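You operate a simulated robot arm through the tools that you are given. There is no shell and no other tool.

You are at the controls of a simulated robot arm. One attempt, no reset.

JOB
Mill two ran hot: open its water valves, reset and restart at 600 rpm.
Fine: both of mill two's water valves first; Reset takes once it has cooled to 45 C; Start last; no new fault or trip; leave the other controls as they are.

The check looks at the end state, three seconds after you hand in, the way a careful person would. Anything else that was tipped, shoved, dropped, spilled or broken makes it a failure.

ROBOT AND FRAMES
A 6-joint arm with a two-finger parallel gripper, fixed in place. Base frame: the origin is on the floor under the middle of its stand, x ahead of it, y to its left, z up. Lengths are in mm, angles in rad, forces in N, time in s.
With the tool pointing down near the work surface it reaches from about 100 to 500 mm from the base axis. Its first joint turns from -2.007 to 2.007 rad. Payload 3.43 kg.
The tool frame sits at the grasp point between the pads (the TCP): z along the fingers, y along the line on which they close. The tips reach 34 mm beyond it. Largest opening 128 mm; finger width 24, thickness 12; the body of the gripper, 48 by 130 mm, starts 96 mm behind the TCP.
Orientation is that of the tool frame in the base frame, as a unit quaternion [x, y, z, w]. With the fingers straight down and closing along the base's y, the tool's x points along the base's -x, its y along +y and its z along -z.

CONTROLS
- The arm moves only by the tool arm_command. Its argument "moves" is one flat list of numbers, 7 for each row, row after row: the shift along the tool's x, y, z in units of 50 mm (1.0 is 50 mm), then the turn, a rotation vector about the tool's x, y, z in units of 5 degrees (1.0 is 5 degrees), then the opening, from 0 (shut) to 1 (fully open). In form: [dx, dy, dz, rx, ry, rz, jaw, dx, dy, dz, rx, ry, rz, jaw, ...]. A call has 1 to 20 rows; each row shifts and turns the commanded pose from where the row before left it, along the tool's axes as they then stand. A call with a number of a shift or a turn outside -1 to 1 is refused whole. Rows are played at 5 a second. More than 50 mm and 0.15 rad between two rows, or a gripper value outside its range, and nothing of the call is played. A pose out of reach is approached as far as the arm can. The call stops where the force on the tool passes 60 N (or 10 N more than at its start, if that is more) or the arm is blocked; 0.2 s more then pass. Each finger travels about 153 mm/s and halts on what it meets, pressing with about 40 N; the grip force reading is that of the motor and also rises with nothing between the fingers. The clock runs only during rows and for 0.2 s after the last one: add rows that do not move to give the fingers time. It gives the time, the measured TCP pose, the force on the tool (base axes), the opening and the grip force at its end, in the units of the frame above (readings bear some noise), with the torque about the TCP (base axes, N m) and any sound that the robot's microphone picked up, and new pictures: "show" is both (left out), scene, wrist or none.
- Cameras (640 x 400 px; columns grow to the right, rows downward): "scene" is fixed at [50.8, 499.8, 1560.8]; the picture's right is [-0.61, -0.79, 0.00], its down [-0.44, 0.35, -0.83] and it looks along [0.65, -0.51, -0.56] (base axes); focal length 328 px, centre (320, 200). "wrist" rides on the gripper at [76, -11, -160] in the tool frame; the picture's right is [0.15, 0.99, 0.00], its down [-0.88, 0.13, -0.46] and it looks along [-0.45, 0.07, 0.89] (tool axes); focal length 234 px, centre (320, 200). There is no depth. A picture from a camera that has moved, and an enlarged one, comes with that camera's place and axes in the base frame and with its lens.
- lift_body(by): slides the trunk up (or, below 0, down) by that many mm; the arm rides with it, the base frame stays. It gives what a move gives, with no picture.
- inspect(camera, box): a new picture of the part [left, top, right, bottom] of that camera's present view, enlarged. The clock stands still meanwhile.
- hand_in(): hands the job in; it is judged then, once.

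Places have to be worked out from the pictures, the camera data and where the tool is seen. Open the gripper and draw the arm clear of the work before you hand the job in, unless the task says otherwise.

The tools are called after "Call:" by a JSON object that holds its "api" and its "payload". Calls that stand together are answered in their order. arm_command: Moves the arm, as the interface text tells. Its arguments: {"type":"object","properties":{"moves":{"type":"array"},"show":{"type":"string","enum":["both","scene","wrist","none"]}},"required":["moves"]} The other tools are called the same way: lift_body (by) moves the trunk up or down; inspect (camera, box) takes an enlarged picture of a part of a camera's view; hand_in () hands the job in.

At the start:

```text
time_s: 0.0
position: [357.6, 113.8, 1371.3]
ee_rot: [0.0, 1.0, 0.0, 0.001]
ft_force: [0.7, -0.6, -0.5]
ft_torque: [-0.02, 0.01, -0.01]
grip_width: 127.7
grip_force: 0.1
trunk travel left (down, up): [-925.0, 65.0]
```

scene: 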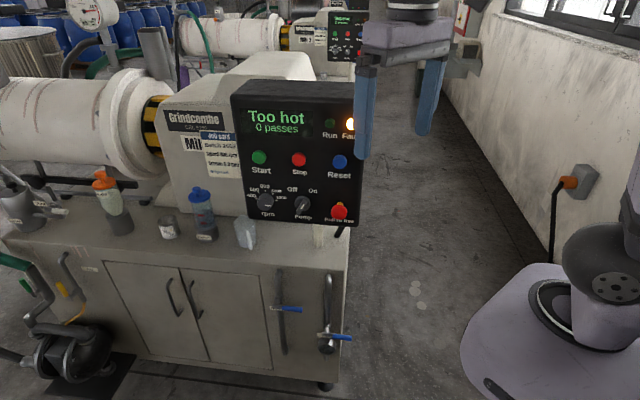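
wrist: 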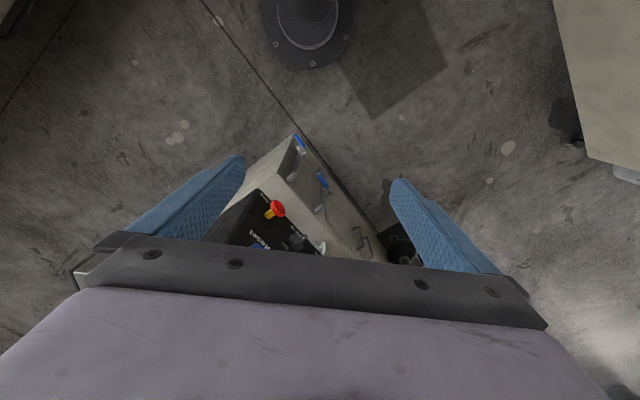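

I'll look closely at the panel, valves and labels before moving anything.

Call:
{"api": "inspect", "payload": {"camera": "scene", "box": [160, 70, 360, 230]}}

Call:
{"api": "inspect", "payload": {"camera": "scene", "box": [230, 230, 370, 390]}}

Call:
{"api": "inspect", "payload": {"camera": "scene", "box": [0, 200, 200, 400]}}

Call:
{"api": "inspect", "payload": {"camera": "scene", "box": [160, 0, 400, 80]}}

Call:
{"api": "inspect", "payload": {"camera": "wrist", "box": [180, 110, 440, 290]}}

```text
2.50 times, centred on (260, 150) of scene
camera zoom: at [50.8, 499.8, 1560.8], right [-0.61, -0.79, 0.0], down [-0.44, 0.35, -0.83], along [0.65, -0.51, -0.56], focal length 820 px, centre (470, 325)
```

zoom: 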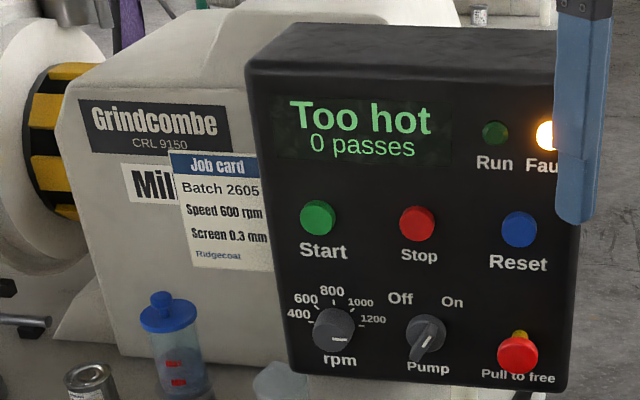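

```text
2.50 times, centred on (300, 310) of scene
camera zoom: at [50.8, 499.8, 1560.8], right [-0.61, -0.79, 0.0], down [-0.44, 0.35, -0.83], along [0.65, -0.51, -0.56], focal length 820 px, centre (370, -75)
```

zoom: 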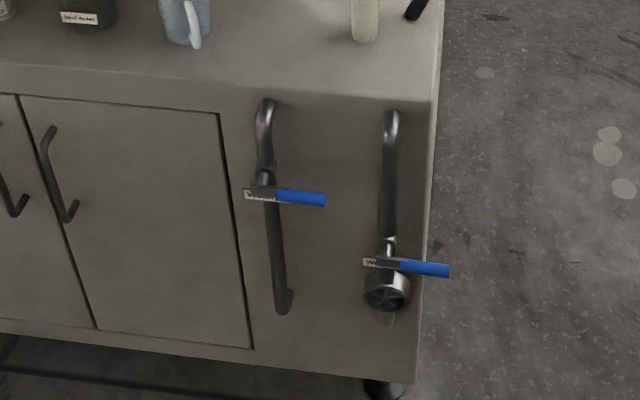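

```text
2.00 times, centred on (100, 300) of scene
camera zoom: at [50.8, 499.8, 1560.8], right [-0.61, -0.79, 0.0], down [-0.44, 0.35, -0.83], along [0.65, -0.51, -0.56], focal length 656 px, centre (760, 0)
```

zoom: 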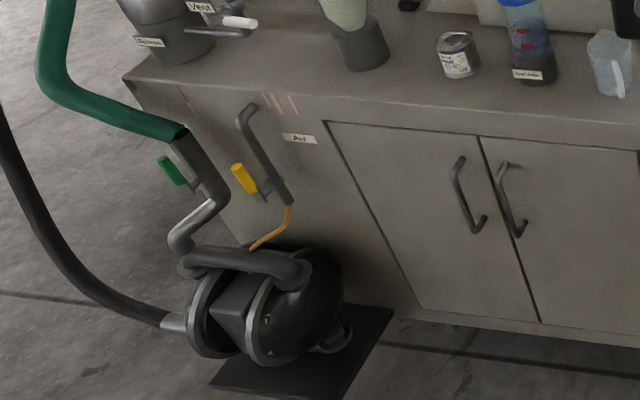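

```text
2.67 times, centred on (280, 40) of scene
camera zoom: at [50.8, 499.8, 1560.8], right [-0.61, -0.79, 0.0], down [-0.44, 0.35, -0.83], along [0.65, -0.51, -0.56], focal length 875 px, centre (427, 627)
```

zoom: 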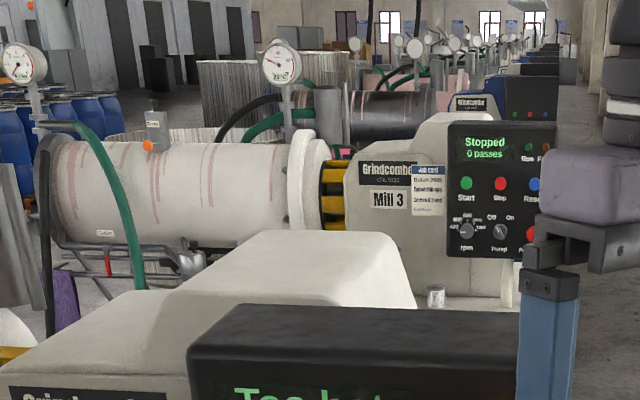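

```text
2.22 times, centred on (310, 200) of wrist
camera zoom: at [281.2, 102.7, 1531.8], right [-0.15, 0.99, 0.0], down [0.88, 0.13, 0.46], along [0.45, 0.07, -0.89], focal length 520 px, centre (342, 200)
```

zoom: 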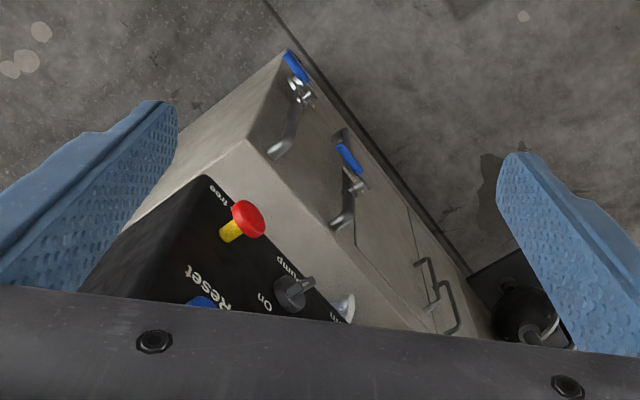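

The near mill shows "Too hot" and has two blue-lever valves set crosswise to their pipes. Its number is half hidden by the job card. I judge the front plane to run at about 45° through (573, 0). I'll turn the tool to face the panel in free space so the wrist camera can read it.

Call:
{"api": "arm_command", "payload": {"moves": [0, 0, 0, 0, 0, 1, 1, 0, 0, 0, 0, 0, 1, 1, 0, 0, 0, 0, 0, 1, 1, 0, 0, 0, 0, 0, 1, 1, 0, 0, 0, 0, 0, 1, 1, 0, 0, 0, 0, 0, 1, 1, 0, 0, 0, 0, 0, 1, 1, 0, 0, 0, 0, 0, 1, 1, 0, 0, 0, 0, 0, 1, 1], "show": "both"}}

```text
time_s: 2.0
position: [358.4, 114.2, 1371.2]
ee_rot: [0.383, 0.924, 0.001, 0.0]
ft_force: [0.4, 0.3, 0.4]
ft_torque: [-0.01, 0.03, -0.03]
grip_width: 127.9
grip_force: 0.0
trunk travel left (down, up): [-925.0, 65.0]
camera wrist: at [295.8, 160.1, 1531.5], right [0.6, 0.8, 0.0], down [0.71, -0.53, 0.46], along [0.37, -0.27, -0.89], focal length 234 px, centre (320, 200)
```

scene: 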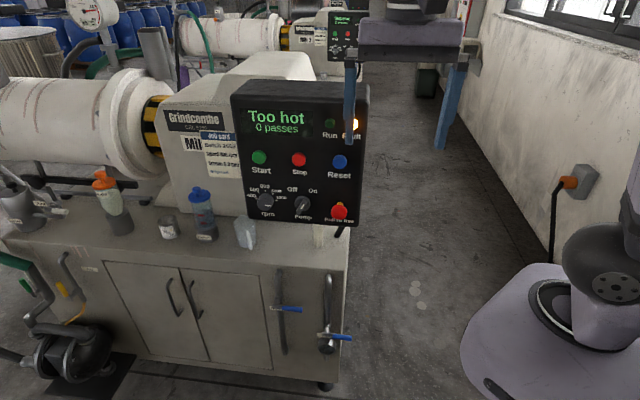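
wrist: 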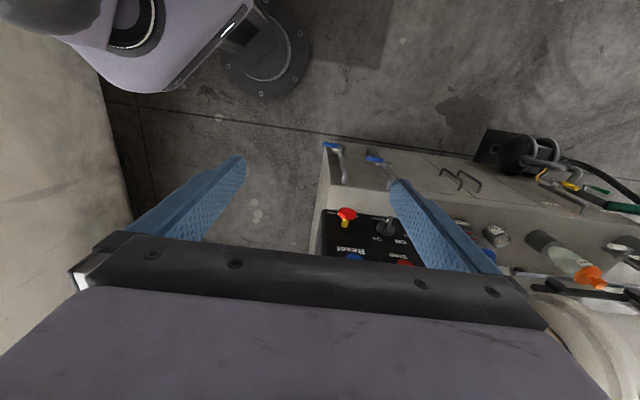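

The yaw worked and the wrist view now faces the mill front. Next I tilt the tool toward horizontal so the wrist camera can read the panel.

Call:
{"api": "arm_command", "payload": {"moves": [0, 0, 0, 0, -1, 0, 1, 0, 0, 0, 0, -1, 0, 1, 0, 0, 0, 0, -1, 0, 1, 0, 0, 0, 0, -1, 0, 1, 0, 0, 0, 0, -1, 0, 1, 0, 0, 0, 0, -1, 0, 1, 0, 0, 0, 0, -1, 0, 1, 0, 0, 0, 0, -1, 0, 1, 0, 0, 0, 0, -1, 0, 1, 0, 0, 0, 0, -1, 0, 1], "show": "both"}}

```text
time_s: 4.2
position: [357.1, 113.4, 1371.4]
ee_rot: [0.346, 0.837, -0.161, 0.391]
ft_force: [0.0, -0.1, -0.2]
ft_torque: [0.03, 0.0, 0.01]
grip_width: 128.1
grip_force: 0.1
trunk travel left (down, up): [-925.0, 65.0]
camera wrist: at [228.3, 227.3, 1416.4], right [0.63, 0.77, -0.11], down [0.24, -0.06, 0.97], along [0.73, -0.64, -0.22], focal length 234 px, centre (320, 200)
```

scene: 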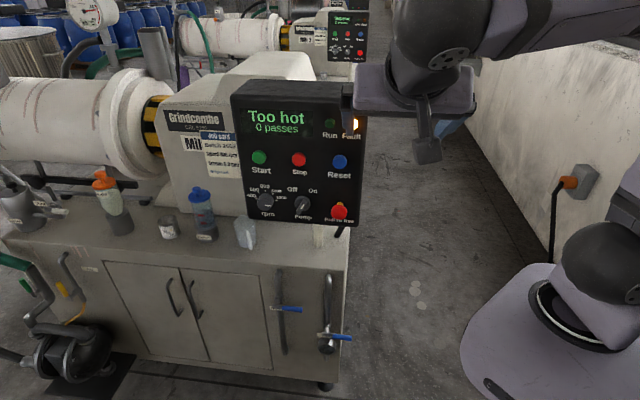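
wrist: 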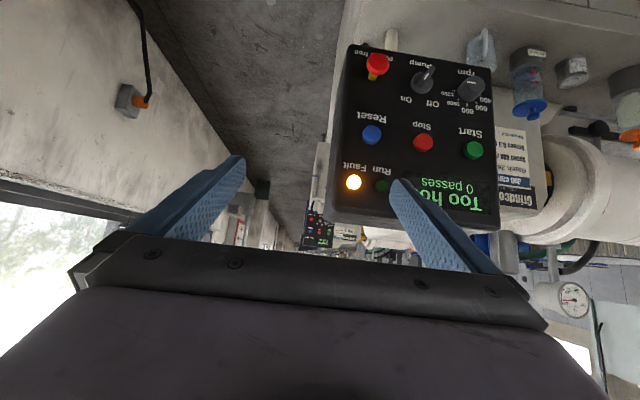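

The panel is now in view, upside-down. I'll enlarge it to read the knob settings.

Call:
{"api": "inspect", "payload": {"camera": "wrist", "box": [320, 40, 550, 240]}}

Call:
{"api": "inspect", "payload": {"camera": "wrist", "box": [390, 60, 510, 140]}}

Call:
{"api": "inspect", "payload": {"camera": "scene", "box": [230, 170, 360, 250]}}

Call:
{"api": "inspect", "payload": {"camera": "scene", "box": [260, 260, 360, 360]}}

Call:
{"api": "inspect", "payload": {"camera": "wrist", "box": [480, 120, 560, 220]}}

```text
2.00 times, centred on (435, 140) of wrist
camera zoom: at [228.3, 227.3, 1416.4], right [0.63, 0.77, -0.11], down [0.24, -0.06, 0.97], along [0.73, -0.64, -0.22], focal length 468 px, centre (90, 320)
```

zoom: 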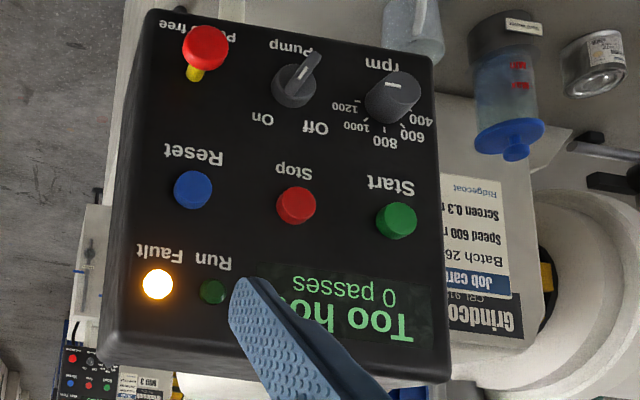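

```text
5.00 times, centred on (450, 100) of wrist
camera zoom: at [228.3, 227.3, 1416.4], right [0.63, 0.77, -0.11], down [0.24, -0.06, 0.97], along [0.73, -0.64, -0.22], focal length 1171 px, centre (-330, 700)
```

zoom: 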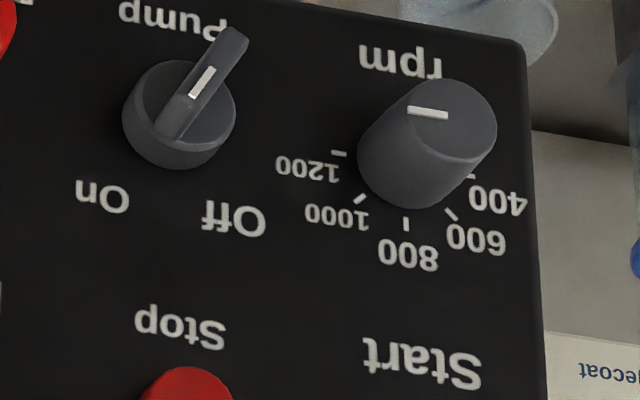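

```text
4.92 times, centred on (295, 210) of scene
camera zoom: at [50.8, 499.8, 1560.8], right [-0.61, -0.79, 0.0], down [-0.44, 0.35, -0.83], along [0.65, -0.51, -0.56], focal length 1615 px, centre (443, 151)
```

zoom: 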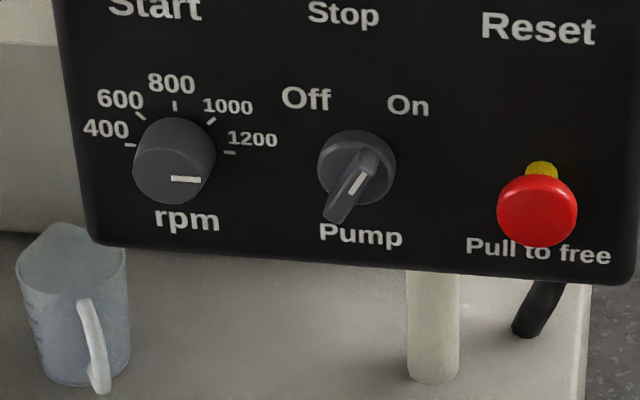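

```text
4.00 times, centred on (310, 310) of scene
camera zoom: at [50.8, 499.8, 1560.8], right [-0.61, -0.79, 0.0], down [-0.44, 0.35, -0.83], along [0.65, -0.51, -0.56], focal length 1312 px, centre (360, -240)
```

zoom: 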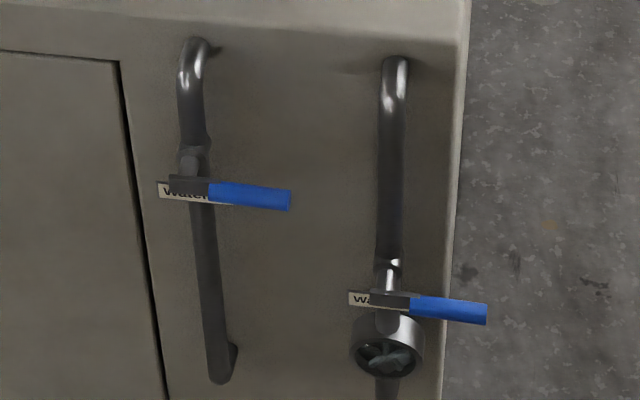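

```text
4.00 times, centred on (520, 170) of wrist
camera zoom: at [228.3, 227.3, 1416.4], right [0.63, 0.77, -0.11], down [0.24, -0.06, 0.97], along [0.73, -0.64, -0.22], focal length 937 px, centre (-480, 320)
```

zoom: 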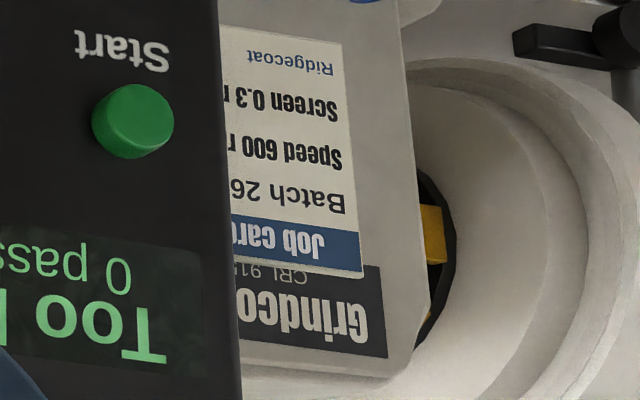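

I read the panel as rpm knob at 1200 (it needs to go to 600), pump knob with its wing set, and E-stop out. I put the Reset face at about (558, 42, 1206), Start at (703, 174, 1202) and the rpm knob front at (697, 180, 1062). The valves come first, so I'll lower the trunk to view them; the tool is about 190 mm clear of the mill front.

Call:
{"api": "lift_body", "payload": {"by": -450}}

Call:
{"api": "arm_command", "payload": {"moves": [0, 0, 0, 0, 0, 0, 1], "show": "both"}}

Call:
{"api": "inspect", "payload": {"camera": "wrist", "box": [240, 0, 640, 250]}}

```text
refused: -450 is not a number from -400 to 400
```

```text
time_s: 4.6
position: [357.5, 112.9, 1371.2]
ee_rot: [0.347, 0.837, -0.162, 0.39]
ft_force: [-0.2, 0.6, 0.1]
ft_torque: [0.03, 0.0, -0.01]
grip_width: 127.9
grip_force: 0.0
trunk travel left (down, up): [-925.0, 65.0]
camera wrist: at [228.2, 227.1, 1416.4], right [0.63, 0.77, -0.11], down [0.24, -0.06, 0.97], along [0.73, -0.64, -0.23], focal length 234 px, centre (320, 200)
```

scene: 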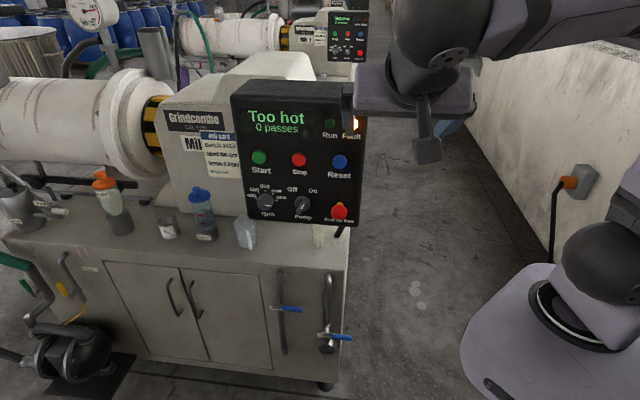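
wrist: 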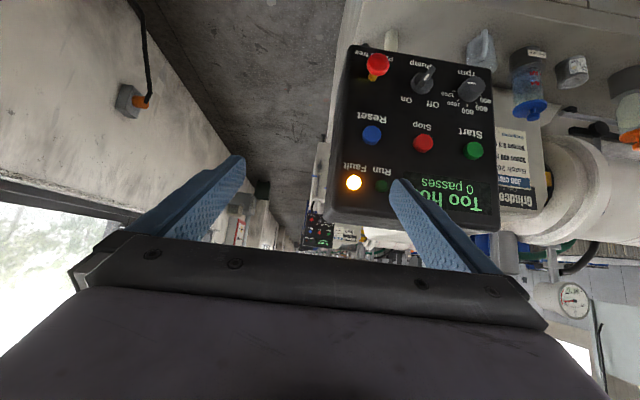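

```text
1.60 times, centred on (440, 125) of wrist
camera zoom: at [228.2, 227.1, 1416.4], right [0.63, 0.77, -0.11], down [0.24, -0.06, 0.97], along [0.73, -0.64, -0.23], focal length 375 px, centre (128, 320)
```

zoom: 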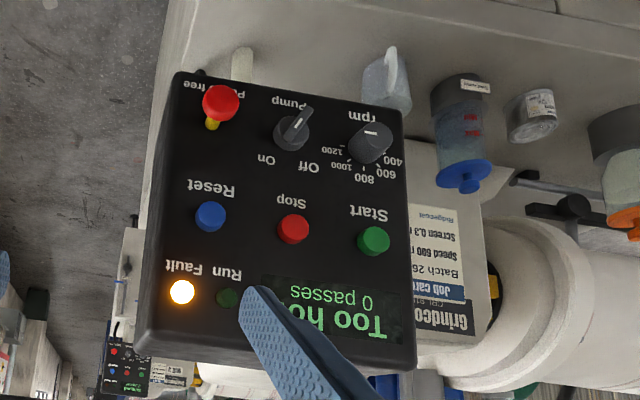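

The lift refused -450 because its limit is 400 per call. I'll lower it in one step of -400 with the tool standing well clear in front of the mill.

Call:
{"api": "lift_body", "payload": {"by": -400}}

```text
time_s: 8.4
position: [357.7, 114.2, 970.3]
ee_rot: [0.347, 0.837, -0.162, 0.392]
ft_force: [0.1, -0.6, 0.0]
ft_torque: [0.02, 0.0, -0.01]
grip_width: 128.0
grip_force: 0.1
trunk travel left (down, up): [-525.0, 465.0]
```

The TCP is now at z 970, still clear of the mill. I'll take pictures from here.

Call:
{"api": "arm_command", "payload": {"moves": [0, 0, 0, 0, 0, 0, 1], "show": "both"}}

Call:
{"api": "inspect", "payload": {"camera": "wrist", "box": [240, 0, 560, 200]}}

```text
time_s: 8.8
position: [357.6, 112.8, 971.0]
ee_rot: [0.347, 0.837, -0.162, 0.39]
ft_force: [-0.9, -1.0, 0.1]
ft_torque: [0.01, -0.03, 0.03]
grip_width: 128.2
grip_force: 0.0
trunk travel left (down, up): [-525.0, 465.0]
camera wrist: at [228.3, 226.9, 1016.5], right [0.63, 0.77, -0.11], down [0.25, -0.06, 0.97], along [0.73, -0.64, -0.23], focal length 234 px, centre (320, 200)
```

scene: 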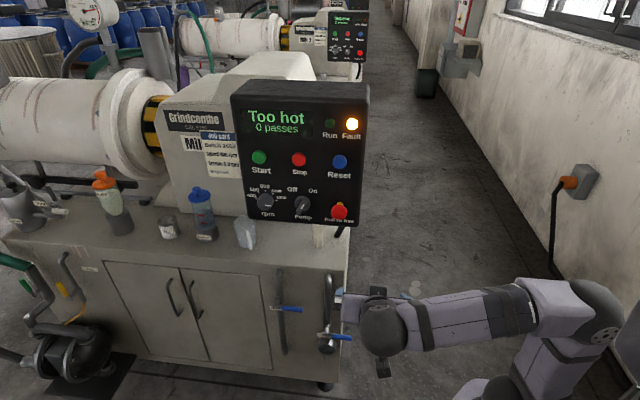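
wrist: 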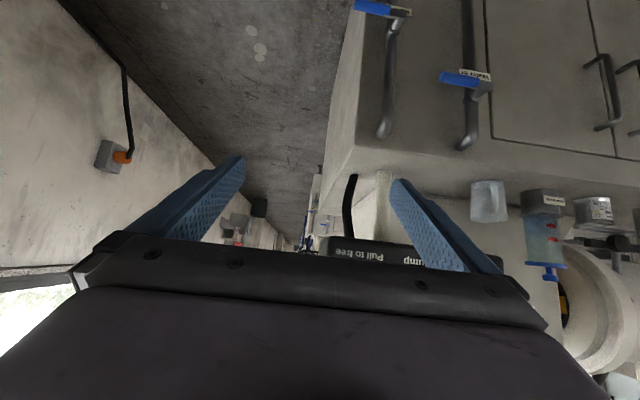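

```text
2.00 times, centred on (400, 100) of wrist
camera zoom: at [228.3, 226.9, 1016.5], right [0.63, 0.77, -0.11], down [0.25, -0.06, 0.97], along [0.73, -0.64, -0.23], focal length 468 px, centre (160, 400)
```

zoom: 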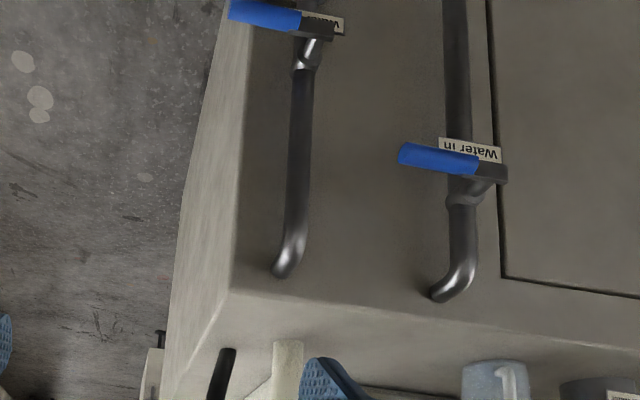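

The left valve label reads "Water in"; I expect the right one is "Water out". I'll drop the trunk another 250 mm for a straight-on look at both levers.

Call:
{"api": "lift_body", "payload": {"by": -250}}

Call:
{"api": "arm_command", "payload": {"moves": [0, 0, 0, 0, 0, 0, 1], "show": "both"}}

Call:
{"api": "inspect", "payload": {"camera": "wrist", "box": [300, 0, 560, 200]}}

```text
time_s: 11.4
position: [357.5, 114.0, 721.1]
ee_rot: [0.347, 0.837, -0.162, 0.39]
ft_force: [0.2, 0.2, -0.1]
ft_torque: [0.0, 0.02, -0.01]
grip_width: 128.0
grip_force: 0.1
trunk travel left (down, up): [-275.0, 715.0]
```

```text
time_s: 11.8
position: [358.3, 113.8, 721.8]
ee_rot: [0.347, 0.838, -0.162, 0.39]
ft_force: [0.4, -0.8, 0.0]
ft_torque: [0.01, 0.05, 0.03]
grip_width: 128.1
grip_force: 0.0
trunk travel left (down, up): [-275.0, 715.0]
camera wrist: at [228.3, 226.9, 766.5], right [0.63, 0.77, -0.11], down [0.25, -0.06, 0.97], along [0.73, -0.64, -0.23], focal length 234 px, centre (320, 200)
```

scene: 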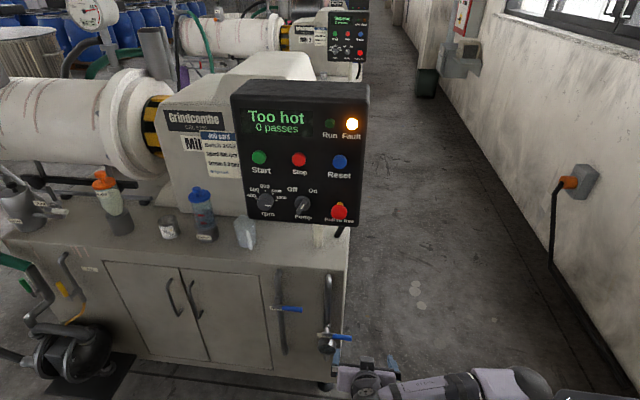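
wrist: 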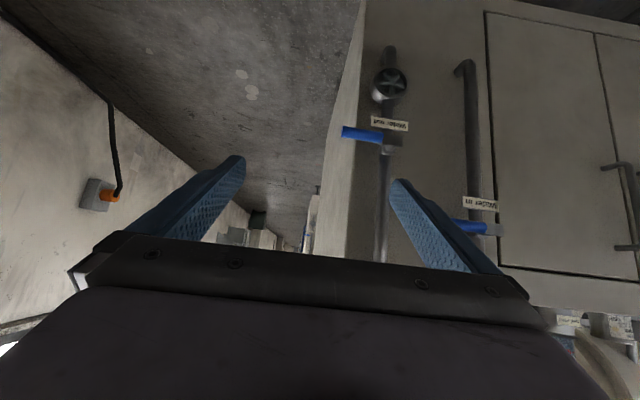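

```text
2.00 times, centred on (430, 100) of wrist
camera zoom: at [228.3, 226.9, 766.5], right [0.63, 0.77, -0.11], down [0.25, -0.06, 0.97], along [0.73, -0.64, -0.23], focal length 468 px, centre (100, 400)
```

zoom: 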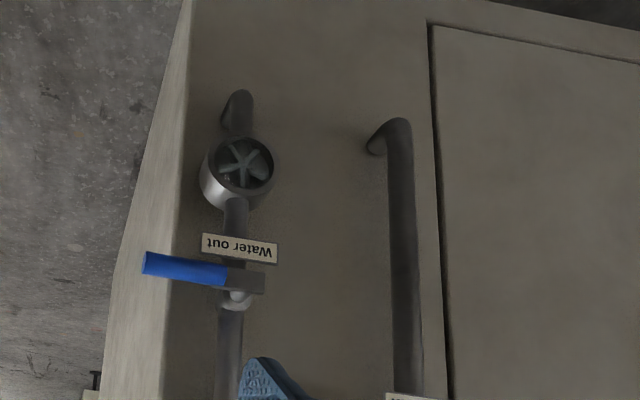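

Both valve labels read clearly: "Water in" (upper left) and "Water out" (lower right). I put the out-valve pivot at (549, 82, 577) with its lever tip at (490, 25, 575), and the in-valve pivot at (660, 197, 692) with its tip at (608, 137, 690). I'll bring the tool horizontal and close the fingers to use as a probe.

Call:
{"api": "arm_command", "payload": {"moves": [0, 0, 0, 0, -1, 0, 0, 0, 0, 0, 0, -1, 0, 0, 0, 0, 0, 0, -1, 0, 0, 0, 0, 0, 0, -1, 0, 0, 0, 0, 0, 0, -1, 0, 0, 0, 0, 0, 0, -1, 0, 0, 0, 0, 0, 0, -1, 0, 0, 0, 0, 0, 0, -1, 0, 0, 0, 0, 0, 0, 0, 0, 0], "show": "both"}}

```text
time_s: 13.8
position: [356.8, 114.2, 721.9]
ee_rot: [0.27, 0.653, -0.27, 0.654]
ft_force: [-0.5, -0.1, 0.4]
ft_torque: [-0.02, 0.01, -0.02]
grip_width: 0.1
grip_force: 33.3
trunk travel left (down, up): [-275.0, 715.0]
camera wrist: at [236.3, 218.7, 646.4], right [0.7, 0.7, -0.15], down [-0.23, 0.41, 0.88], along [0.68, -0.58, 0.45], focal length 234 px, centre (320, 200)
```

scene: 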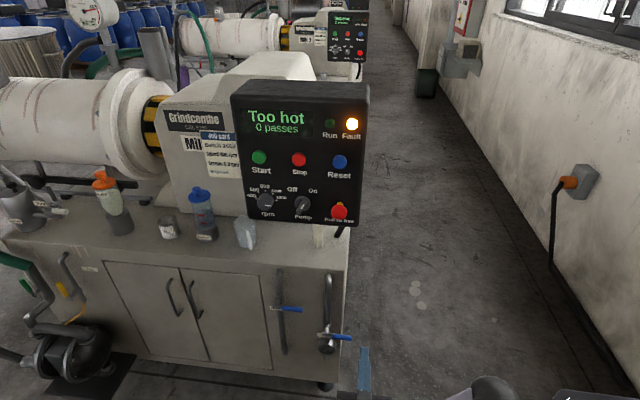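
wrist: 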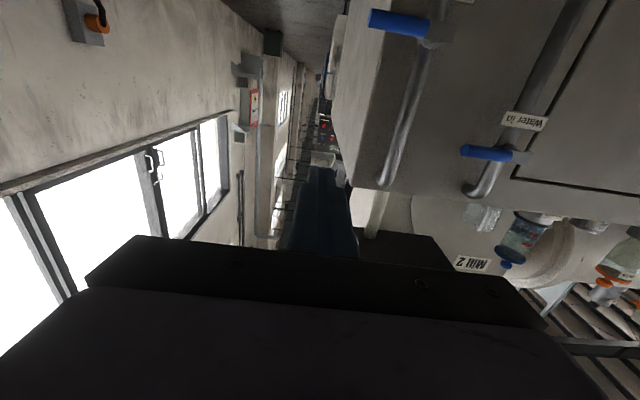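

The wrist view confirms the machine label "Mill 2". I refine the in-valve tip to about (595, 142, 700) and its pivot to (660, 197, 696). Next I lower the closed fingers and place them in front of and below the out-valve lever.

Call:
{"api": "arm_command", "payload": {"moves": [0.95, 0, 0, 0, 0, 0, 0, 0.95, 0, 0, 0, 0, 0, 0, 0.95, 0, 0, 0, 0, 0, 0, 0.95, 0, 0, 0, 0, 0, 0, 0, 0.57, 0.6, 0, 0, 0, 0, 0, 0.57, 0.6, 0, 0, 0, 0, 0, 0, 0, 0, 0, 0, 0], "show": "both"}}

Call:
{"api": "inspect", "payload": {"camera": "scene", "box": [240, 260, 400, 360]}}

```text
time_s: 15.4
position: [440.8, 112.2, 531.6]
ee_rot: [0.27, 0.654, -0.27, 0.654]
ft_force: [0.2, -0.1, 0.4]
ft_torque: [-0.02, -0.01, 0.03]
grip_width: 0.0
grip_force: 32.9
trunk travel left (down, up): [-275.0, 715.0]
camera wrist: at [319.7, 217.7, 456.5], right [0.7, 0.7, -0.15], down [-0.23, 0.41, 0.88], along [0.68, -0.58, 0.45], focal length 234 px, centre (320, 200)
```

scene: 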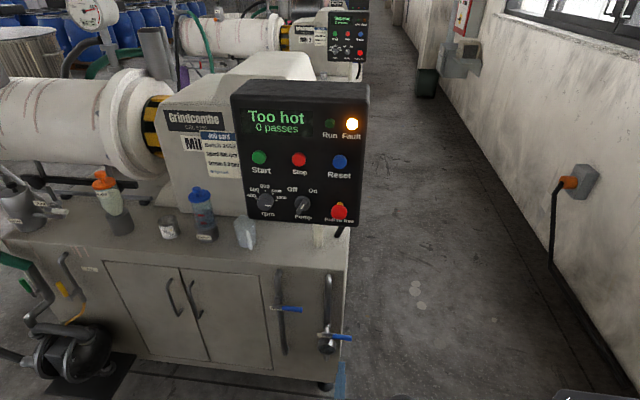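
wrist: 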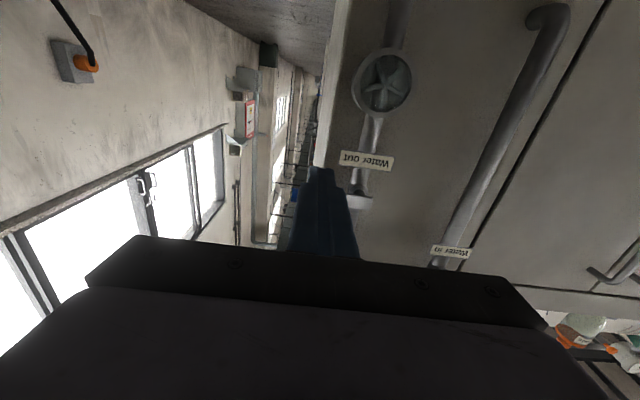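

```text
4.00 times, centred on (320, 310) of scene
camera zoom: at [50.8, 499.8, 1560.8], right [-0.61, -0.79, 0.0], down [-0.44, 0.35, -0.83], along [0.65, -0.51, -0.56], focal length 1312 px, centre (320, -240)
```

zoom: 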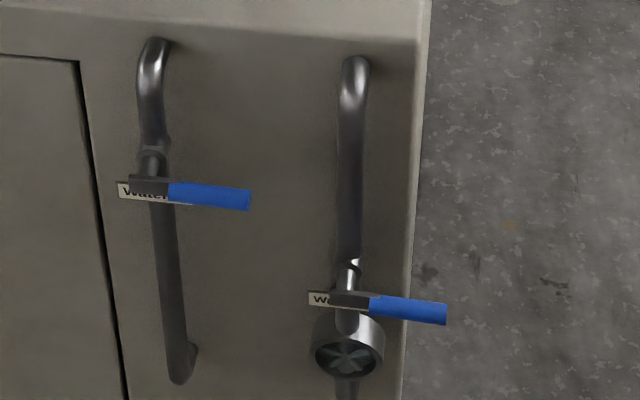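

The readings match my model: the TCP is at e = 391, n = -232, about 45 mm below the lever. I advance 84 mm so the tips pass under the lever with about 20 mm to spare.

Call:
{"api": "arm_command", "payload": {"moves": [0, 0, 0.56, 0, 0, 0, 0, 0, 0, 0.56, 0, 0, 0, 0, 0, 0, 0.56, 0, 0, 0, 0, 0, 0, 0, 0, 0, 0, 0], "show": "both"}}

Call:
{"api": "inspect", "payload": {"camera": "scene", "box": [280, 290, 400, 390]}}

Call:
{"api": "inspect", "payload": {"camera": "wrist", "box": [240, 120, 440, 250]}}

```text
time_s: 16.4
position: [499.0, 51.7, 531.3]
ee_rot: [0.271, 0.653, -0.271, 0.653]
ft_force: [-0.7, -0.7, -0.3]
ft_torque: [0.04, -0.01, 0.0]
grip_width: 0.0
grip_force: 33.0
trunk travel left (down, up): [-275.0, 715.0]
camera wrist: at [378.9, 156.5, 456.5], right [0.7, 0.7, -0.15], down [-0.23, 0.41, 0.88], along [0.68, -0.58, 0.45], focal length 234 px, centre (320, 200)
```

scene: 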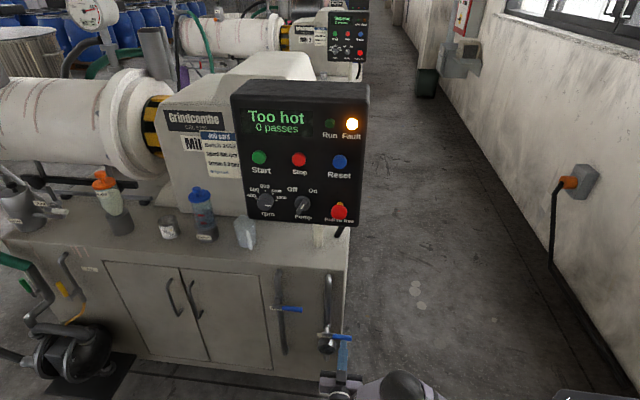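
wrist: 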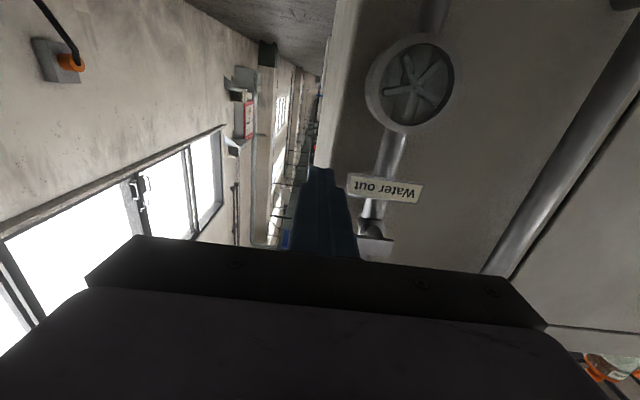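

```text
4.00 times, centred on (340, 340) of scene
camera zoom: at [50.8, 499.8, 1560.8], right [-0.61, -0.79, 0.0], down [-0.44, 0.35, -0.83], along [0.65, -0.51, -0.56], focal length 1312 px, centre (240, -360)
```

zoom: 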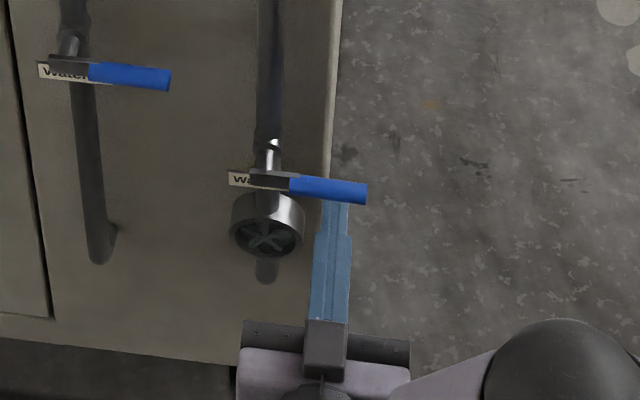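

```text
3.08 times, centred on (340, 185) of wrist
camera zoom: at [378.9, 156.5, 456.5], right [0.7, 0.7, -0.15], down [-0.23, 0.41, 0.88], along [0.68, -0.58, 0.45], focal length 720 px, centre (258, 246)
```

zoom: 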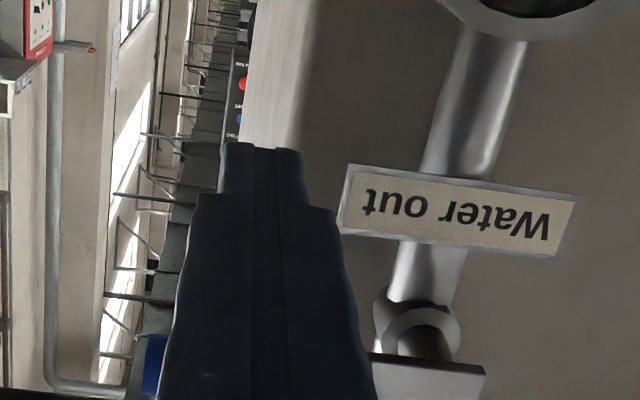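

The fingertips are under the outer part of the blue lever, visible passing behind it. I raise gently in small steps to find contact and see whether it opens upward.

Call:
{"api": "arm_command", "payload": {"moves": [-0.14, 0, 0, 0, 0, 0, 0, -0.14, 0, 0, 0, 0, 0, 0, -0.12, 0, 0, 0, 0, 0, 0, -0.1, 0, 0, 0, 0, 0, 0, -0.1, 0, 0, 0, 0, 0, 0, -0.1, 0, 0, 0, 0, 0, 0], "show": "scene"}}

Call:
{"api": "inspect", "payload": {"camera": "scene", "box": [280, 290, 400, 390]}}

```text
time_s: 17.8
position: [500.1, 51.4, 566.5]
ee_rot: [0.271, 0.653, -0.271, 0.653]
ft_force: [-1.0, 0.5, -2.4]
ft_torque: [-0.01, 0.02, -0.03]
grip_width: 0.1
grip_force: 33.1
trunk travel left (down, up): [-275.0, 715.0]
```

scene: 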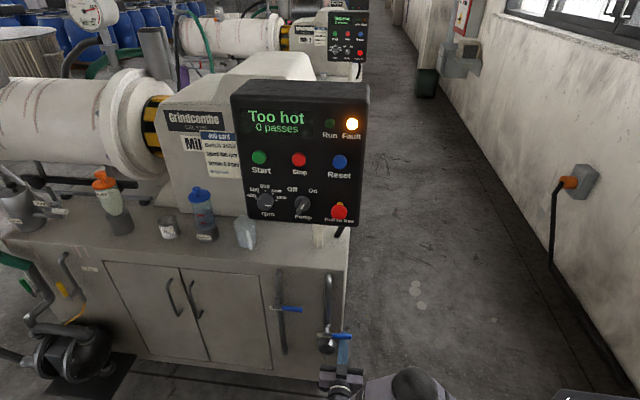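

```text
4.00 times, centred on (340, 340) of scene
camera zoom: at [50.8, 499.8, 1560.8], right [-0.61, -0.79, 0.0], down [-0.44, 0.35, -0.83], along [0.65, -0.51, -0.56], focal length 1312 px, centre (240, -360)
```

zoom: 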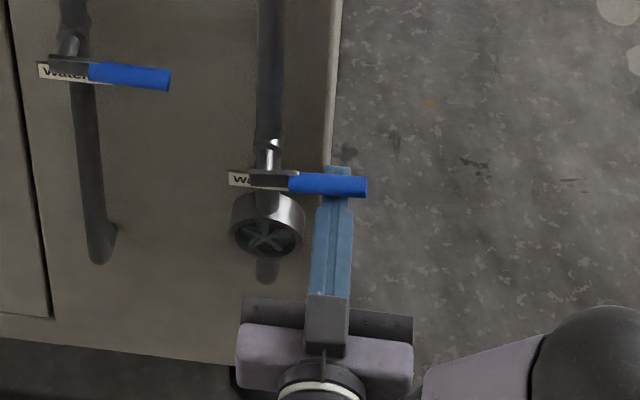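

The force is only -2.4 N and the lever tip has risen slightly, so it opens upward without resistance. I follow the arc up toward vertical.

Call:
{"api": "arm_command", "payload": {"moves": [-0.21, -0.04, 0, 0, 0, 0, 0, -0.2, -0.01, 0, 0, 0, 0, 0, -0.22, 0.04, 0, 0, 0, 0, 0, -0.18, 0.09, 0, 0, 0, 0, 0, -0.16, 0.12, 0, 0, 0, 0, 0, -0.14, 0.14, 0, 0, 0, 0, 0, -0.12, 0.16, 0, 0, 0, 0, 0, -0.08, 0.16, 0, 0, 0, 0, 0], "show": "both"}}

Call:
{"api": "inspect", "payload": {"camera": "scene", "box": [280, 290, 400, 390]}}

Call:
{"api": "inspect", "payload": {"camera": "wrist", "box": [240, 120, 440, 250]}}

```text
time_s: 19.6
position: [523.4, 74.2, 631.3]
ee_rot: [0.27, 0.654, -0.27, 0.653]
ft_force: [-0.5, -1.4, -2.0]
ft_torque: [0.01, 0.0, -0.03]
grip_width: 0.0
grip_force: 32.8
trunk travel left (down, up): [-275.0, 715.0]
camera wrist: at [401.7, 180.4, 556.8], right [0.7, 0.7, -0.15], down [-0.23, 0.41, 0.88], along [0.68, -0.58, 0.45], focal length 234 px, centre (320, 200)
```

scene: 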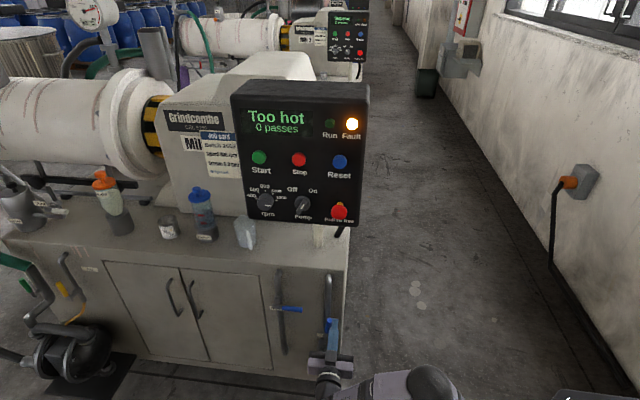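
wrist: 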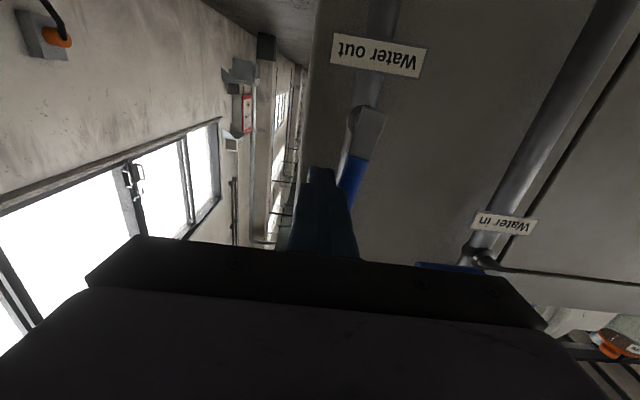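

```text
4.00 times, centred on (340, 340) of scene
camera zoom: at [50.8, 499.8, 1560.8], right [-0.61, -0.79, 0.0], down [-0.44, 0.35, -0.83], along [0.65, -0.51, -0.56], focal length 1312 px, centre (240, -360)
```

zoom: 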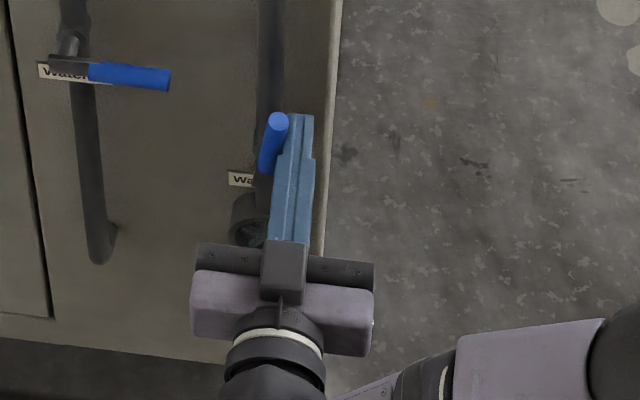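

```text
3.08 times, centred on (340, 185) of wrist
camera zoom: at [401.7, 180.4, 556.8], right [0.7, 0.7, -0.15], down [-0.23, 0.41, 0.88], along [0.68, -0.58, 0.45], focal length 720 px, centre (258, 246)
```

zoom: 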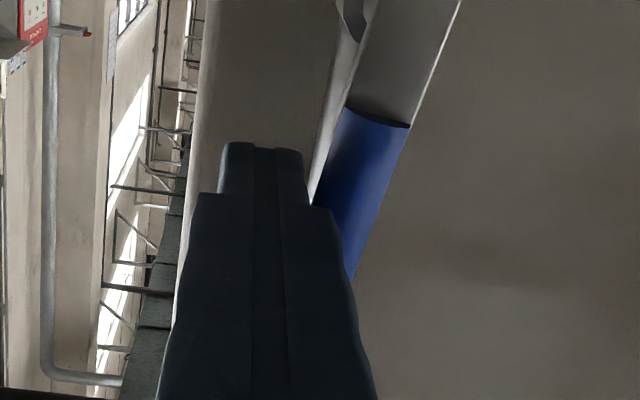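

The lever is nearly vertical with about 2 N of contact force. I push a little further sideways in 2 mm steps until it squares up or meets its stop.

Call:
{"api": "arm_command", "payload": {"moves": [0, 0.05, 0, 0, 0, 0, 0, 0, 0.05, 0, 0, 0, 0, 0, 0, 0.05, 0, 0, 0, 0, 0, 0, 0.05, 0, 0, 0, 0, 0, 0, 0, 0, 0, 0, 0, 0], "show": "scene"}}

Call:
{"api": "inspect", "payload": {"camera": "scene", "box": [280, 290, 400, 390]}}

```text
time_s: 20.8
position: [528.7, 82.2, 632.2]
ee_rot: [0.272, 0.652, -0.271, 0.654]
ft_force: [-8.8, -6.7, 5.0]
ft_torque: [0.0, -0.03, -0.02]
grip_width: 0.1
grip_force: 32.7
trunk travel left (down, up): [-275.0, 715.0]
```

scene: 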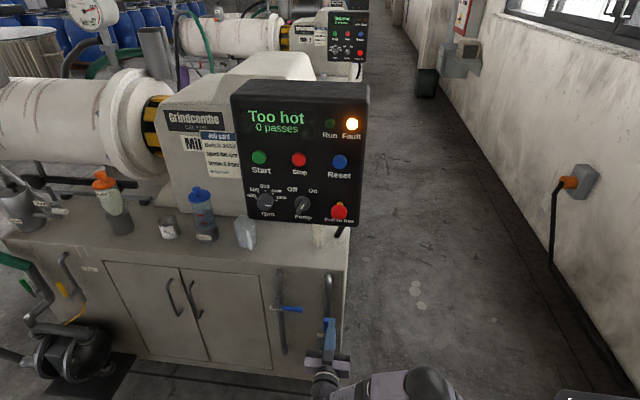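

```text
4.00 times, centred on (340, 340) of scene
camera zoom: at [50.8, 499.8, 1560.8], right [-0.61, -0.79, 0.0], down [-0.44, 0.35, -0.83], along [0.65, -0.51, -0.56], focal length 1312 px, centre (240, -360)
```

zoom: 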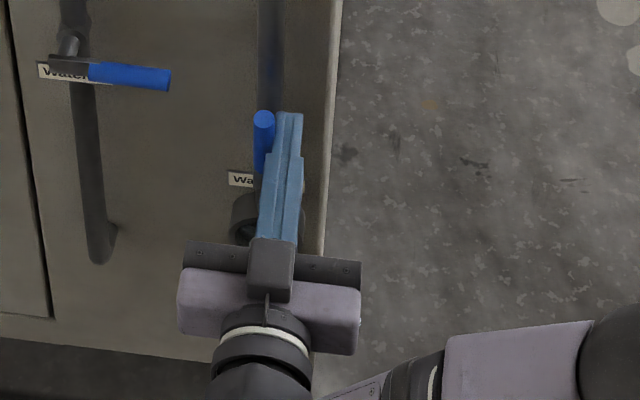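

The contact force rose to about 11 N and the lever now looks vertical, parallel to the pipe, so I think it is at its stop. I push 3 mm more to confirm.

Call:
{"api": "arm_command", "payload": {"moves": [0, 0.03, 0, 0, 0, 0, 0, 0, 0.03, 0, 0, 0, 0, 0, 0, 0, 0, 0, 0, 0, 0], "show": "none"}}

```text
time_s: 21.6
position: [530.6, 81.6, 631.3]
ee_rot: [0.273, 0.653, -0.274, 0.652]
ft_force: [-28.1, -14.0, 0.6]
ft_torque: [-0.07, 0.1, -0.06]
grip_width: 0.2
grip_force: 33.1
trunk travel left (down, up): [-275.0, 715.0]
```

The force climbed to 31 N over 3 mm, so the lever is hard against its open stop. I back off sideways, then retract from the mill.

Call:
{"api": "arm_command", "payload": {"moves": [0, -0.3, 0, 0, 0, 0, 0, 0, -0.1, -0.6, 0, 0, 0, 0, 0, 0, -0.9, 0, 0, 0, 0, 0, 0, -0.5, 0, 0, 0, 0], "show": "both"}}

Call:
{"api": "inspect", "payload": {"camera": "scene", "box": [260, 260, 380, 360]}}

Call:
{"api": "inspect", "payload": {"camera": "wrist", "box": [280, 0, 560, 250]}}

```text
time_s: 22.6
position: [448.1, 142.4, 630.6]
ee_rot: [0.27, 0.653, -0.27, 0.654]
ft_force: [0.7, 0.5, -0.7]
ft_torque: [-0.05, -0.01, -0.02]
grip_width: 0.0
grip_force: 33.6
trunk travel left (down, up): [-275.0, 715.0]
camera wrist: at [326.7, 247.0, 556.7], right [0.7, 0.7, -0.15], down [-0.23, 0.41, 0.88], along [0.68, -0.58, 0.45], focal length 234 px, centre (320, 200)
```

scene: 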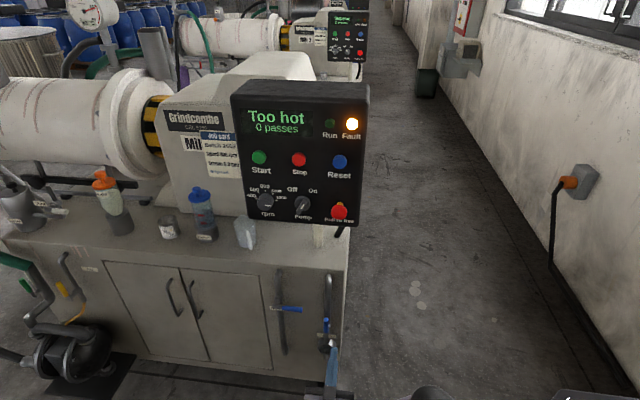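
wrist: 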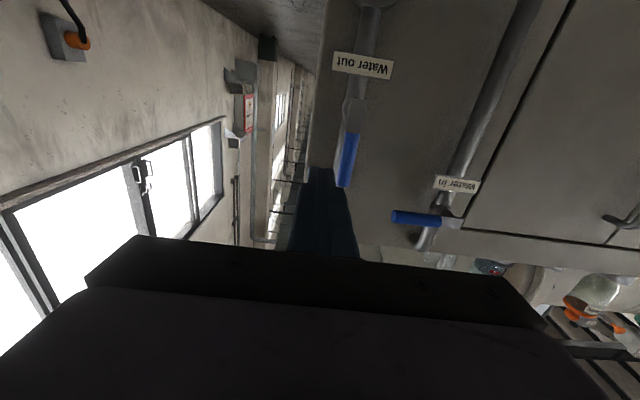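

```text
4.00 times, centred on (320, 310) of scene
camera zoom: at [50.8, 499.8, 1560.8], right [-0.61, -0.79, 0.0], down [-0.44, 0.35, -0.83], along [0.65, -0.51, -0.56], focal length 1312 px, centre (320, -240)
```

zoom: 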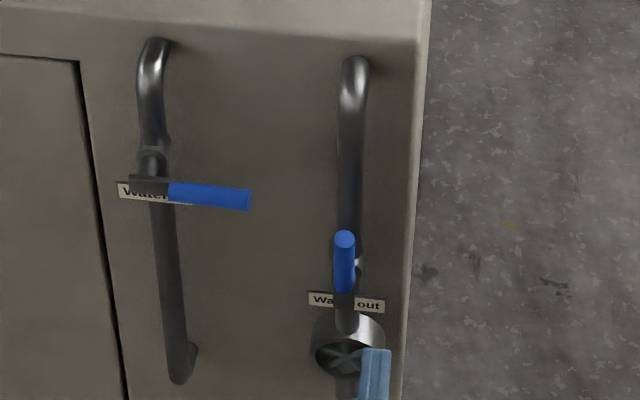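

```text
1.60 times, centred on (420, 125) of wrist
camera zoom: at [326.7, 247.0, 556.7], right [0.7, 0.7, -0.15], down [-0.23, 0.41, 0.88], along [0.68, -0.58, 0.45], focal length 375 px, centre (160, 320)
```

zoom: 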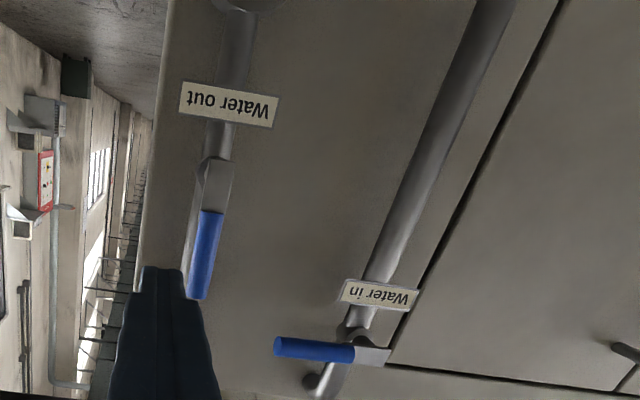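

The out lever is upright beside its pipe. The in valve has its pivot at about e = 606, z = 696, with the lever tip 84 mm to its right. I shift over to sit below and in front of that lever, watching whether the arm reaches.

Call:
{"api": "arm_command", "payload": {"moves": [-0.13, 0.88, 0.1, 0, 0, 0, 0, -0.13, 0.88, 0.1, 0, 0, 0, 0, -0.13, 0.88, 0.1, 0, 0, 0, 0, 0, 0, 0, 0, 0, 0, 0], "show": "both"}}

```text
time_s: 23.6
position: [553.0, 224.9, 652.1]
ee_rot: [0.269, 0.653, -0.271, 0.654]
ft_force: [1.1, 0.4, -0.1]
ft_torque: [-0.02, 0.01, -0.01]
grip_width: 0.1
grip_force: 32.9
trunk travel left (down, up): [-275.0, 715.0]
camera wrist: at [432.3, 331.3, 577.1], right [0.7, 0.7, -0.15], down [-0.23, 0.42, 0.88], along [0.68, -0.58, 0.45], focal length 234 px, centre (320, 200)
```

scene: 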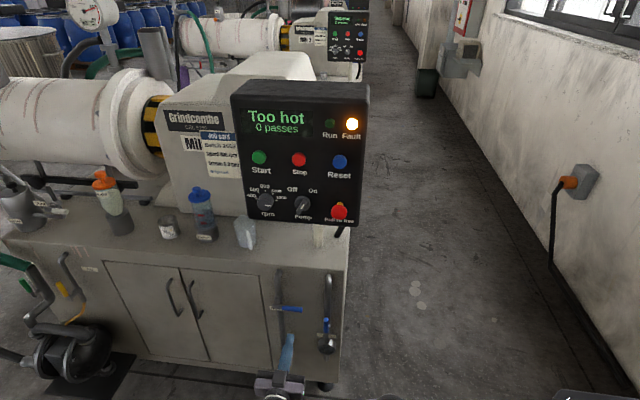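
wrist: 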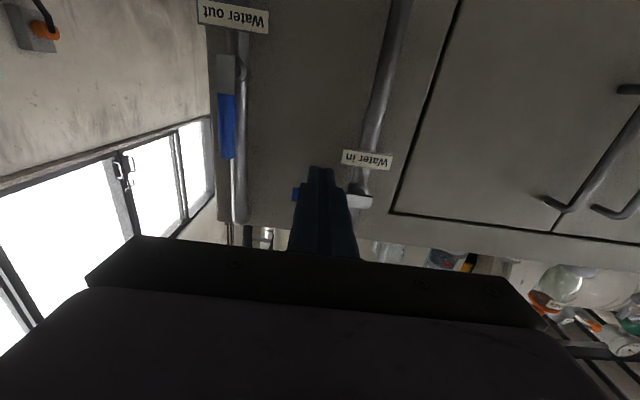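

The reach is fine here at (553, 225, 652). I advance 82 mm so the tips pass under the in-valve lever.

Call:
{"api": "arm_command", "payload": {"moves": [0, 0, 0.55, 0, 0, 0, 0, 0, 0, 0.55, 0, 0, 0, 0, 0, 0, 0.55, 0, 0, 0, 0, 0, 0, 0, 0, 0, 0, 0], "show": "both"}}

Call:
{"api": "inspect", "payload": {"camera": "scene", "box": [220, 270, 360, 390]}}

Call:
{"api": "inspect", "payload": {"camera": "wrist", "box": [240, 120, 440, 250]}}

```text
time_s: 24.6
position: [609.6, 166.8, 651.9]
ee_rot: [0.27, 0.653, -0.27, 0.653]
ft_force: [0.3, 0.5, 0.3]
ft_torque: [0.01, -0.06, -0.04]
grip_width: 0.1
grip_force: 32.8
trunk travel left (down, up): [-275.0, 715.0]
camera wrist: at [488.9, 273.0, 577.2], right [0.7, 0.7, -0.15], down [-0.23, 0.41, 0.88], along [0.68, -0.58, 0.45], focal length 234 px, centre (320, 200)
```

scene: 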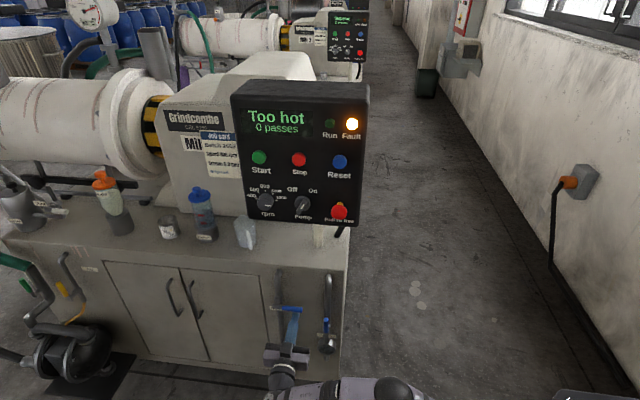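
wrist: 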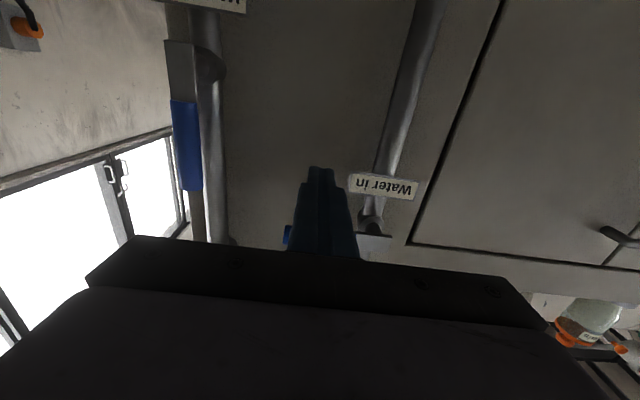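

```text
3.33 times, centred on (290, 330) of scene
camera zoom: at [50.8, 499.8, 1560.8], right [-0.61, -0.79, 0.0], down [-0.44, 0.35, -0.83], along [0.65, -0.51, -0.56], focal length 1093 px, centre (420, -233)
```

zoom: 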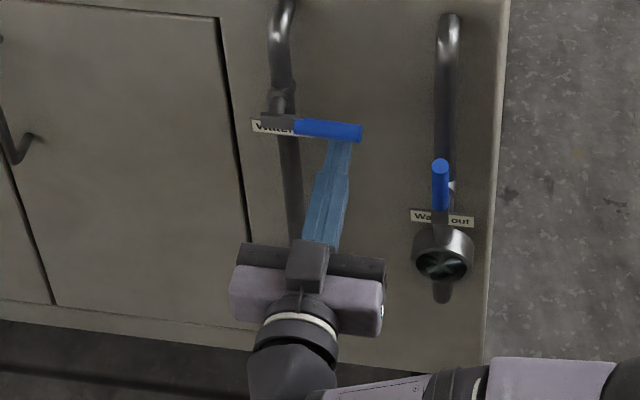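

```text
3.08 times, centred on (340, 185) of wrist
camera zoom: at [488.9, 273.0, 577.2], right [0.7, 0.7, -0.15], down [-0.23, 0.41, 0.88], along [0.68, -0.58, 0.45], focal length 720 px, centre (258, 246)
```

zoom: 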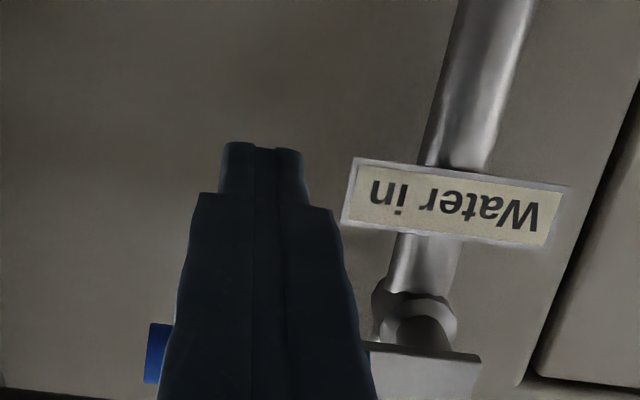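

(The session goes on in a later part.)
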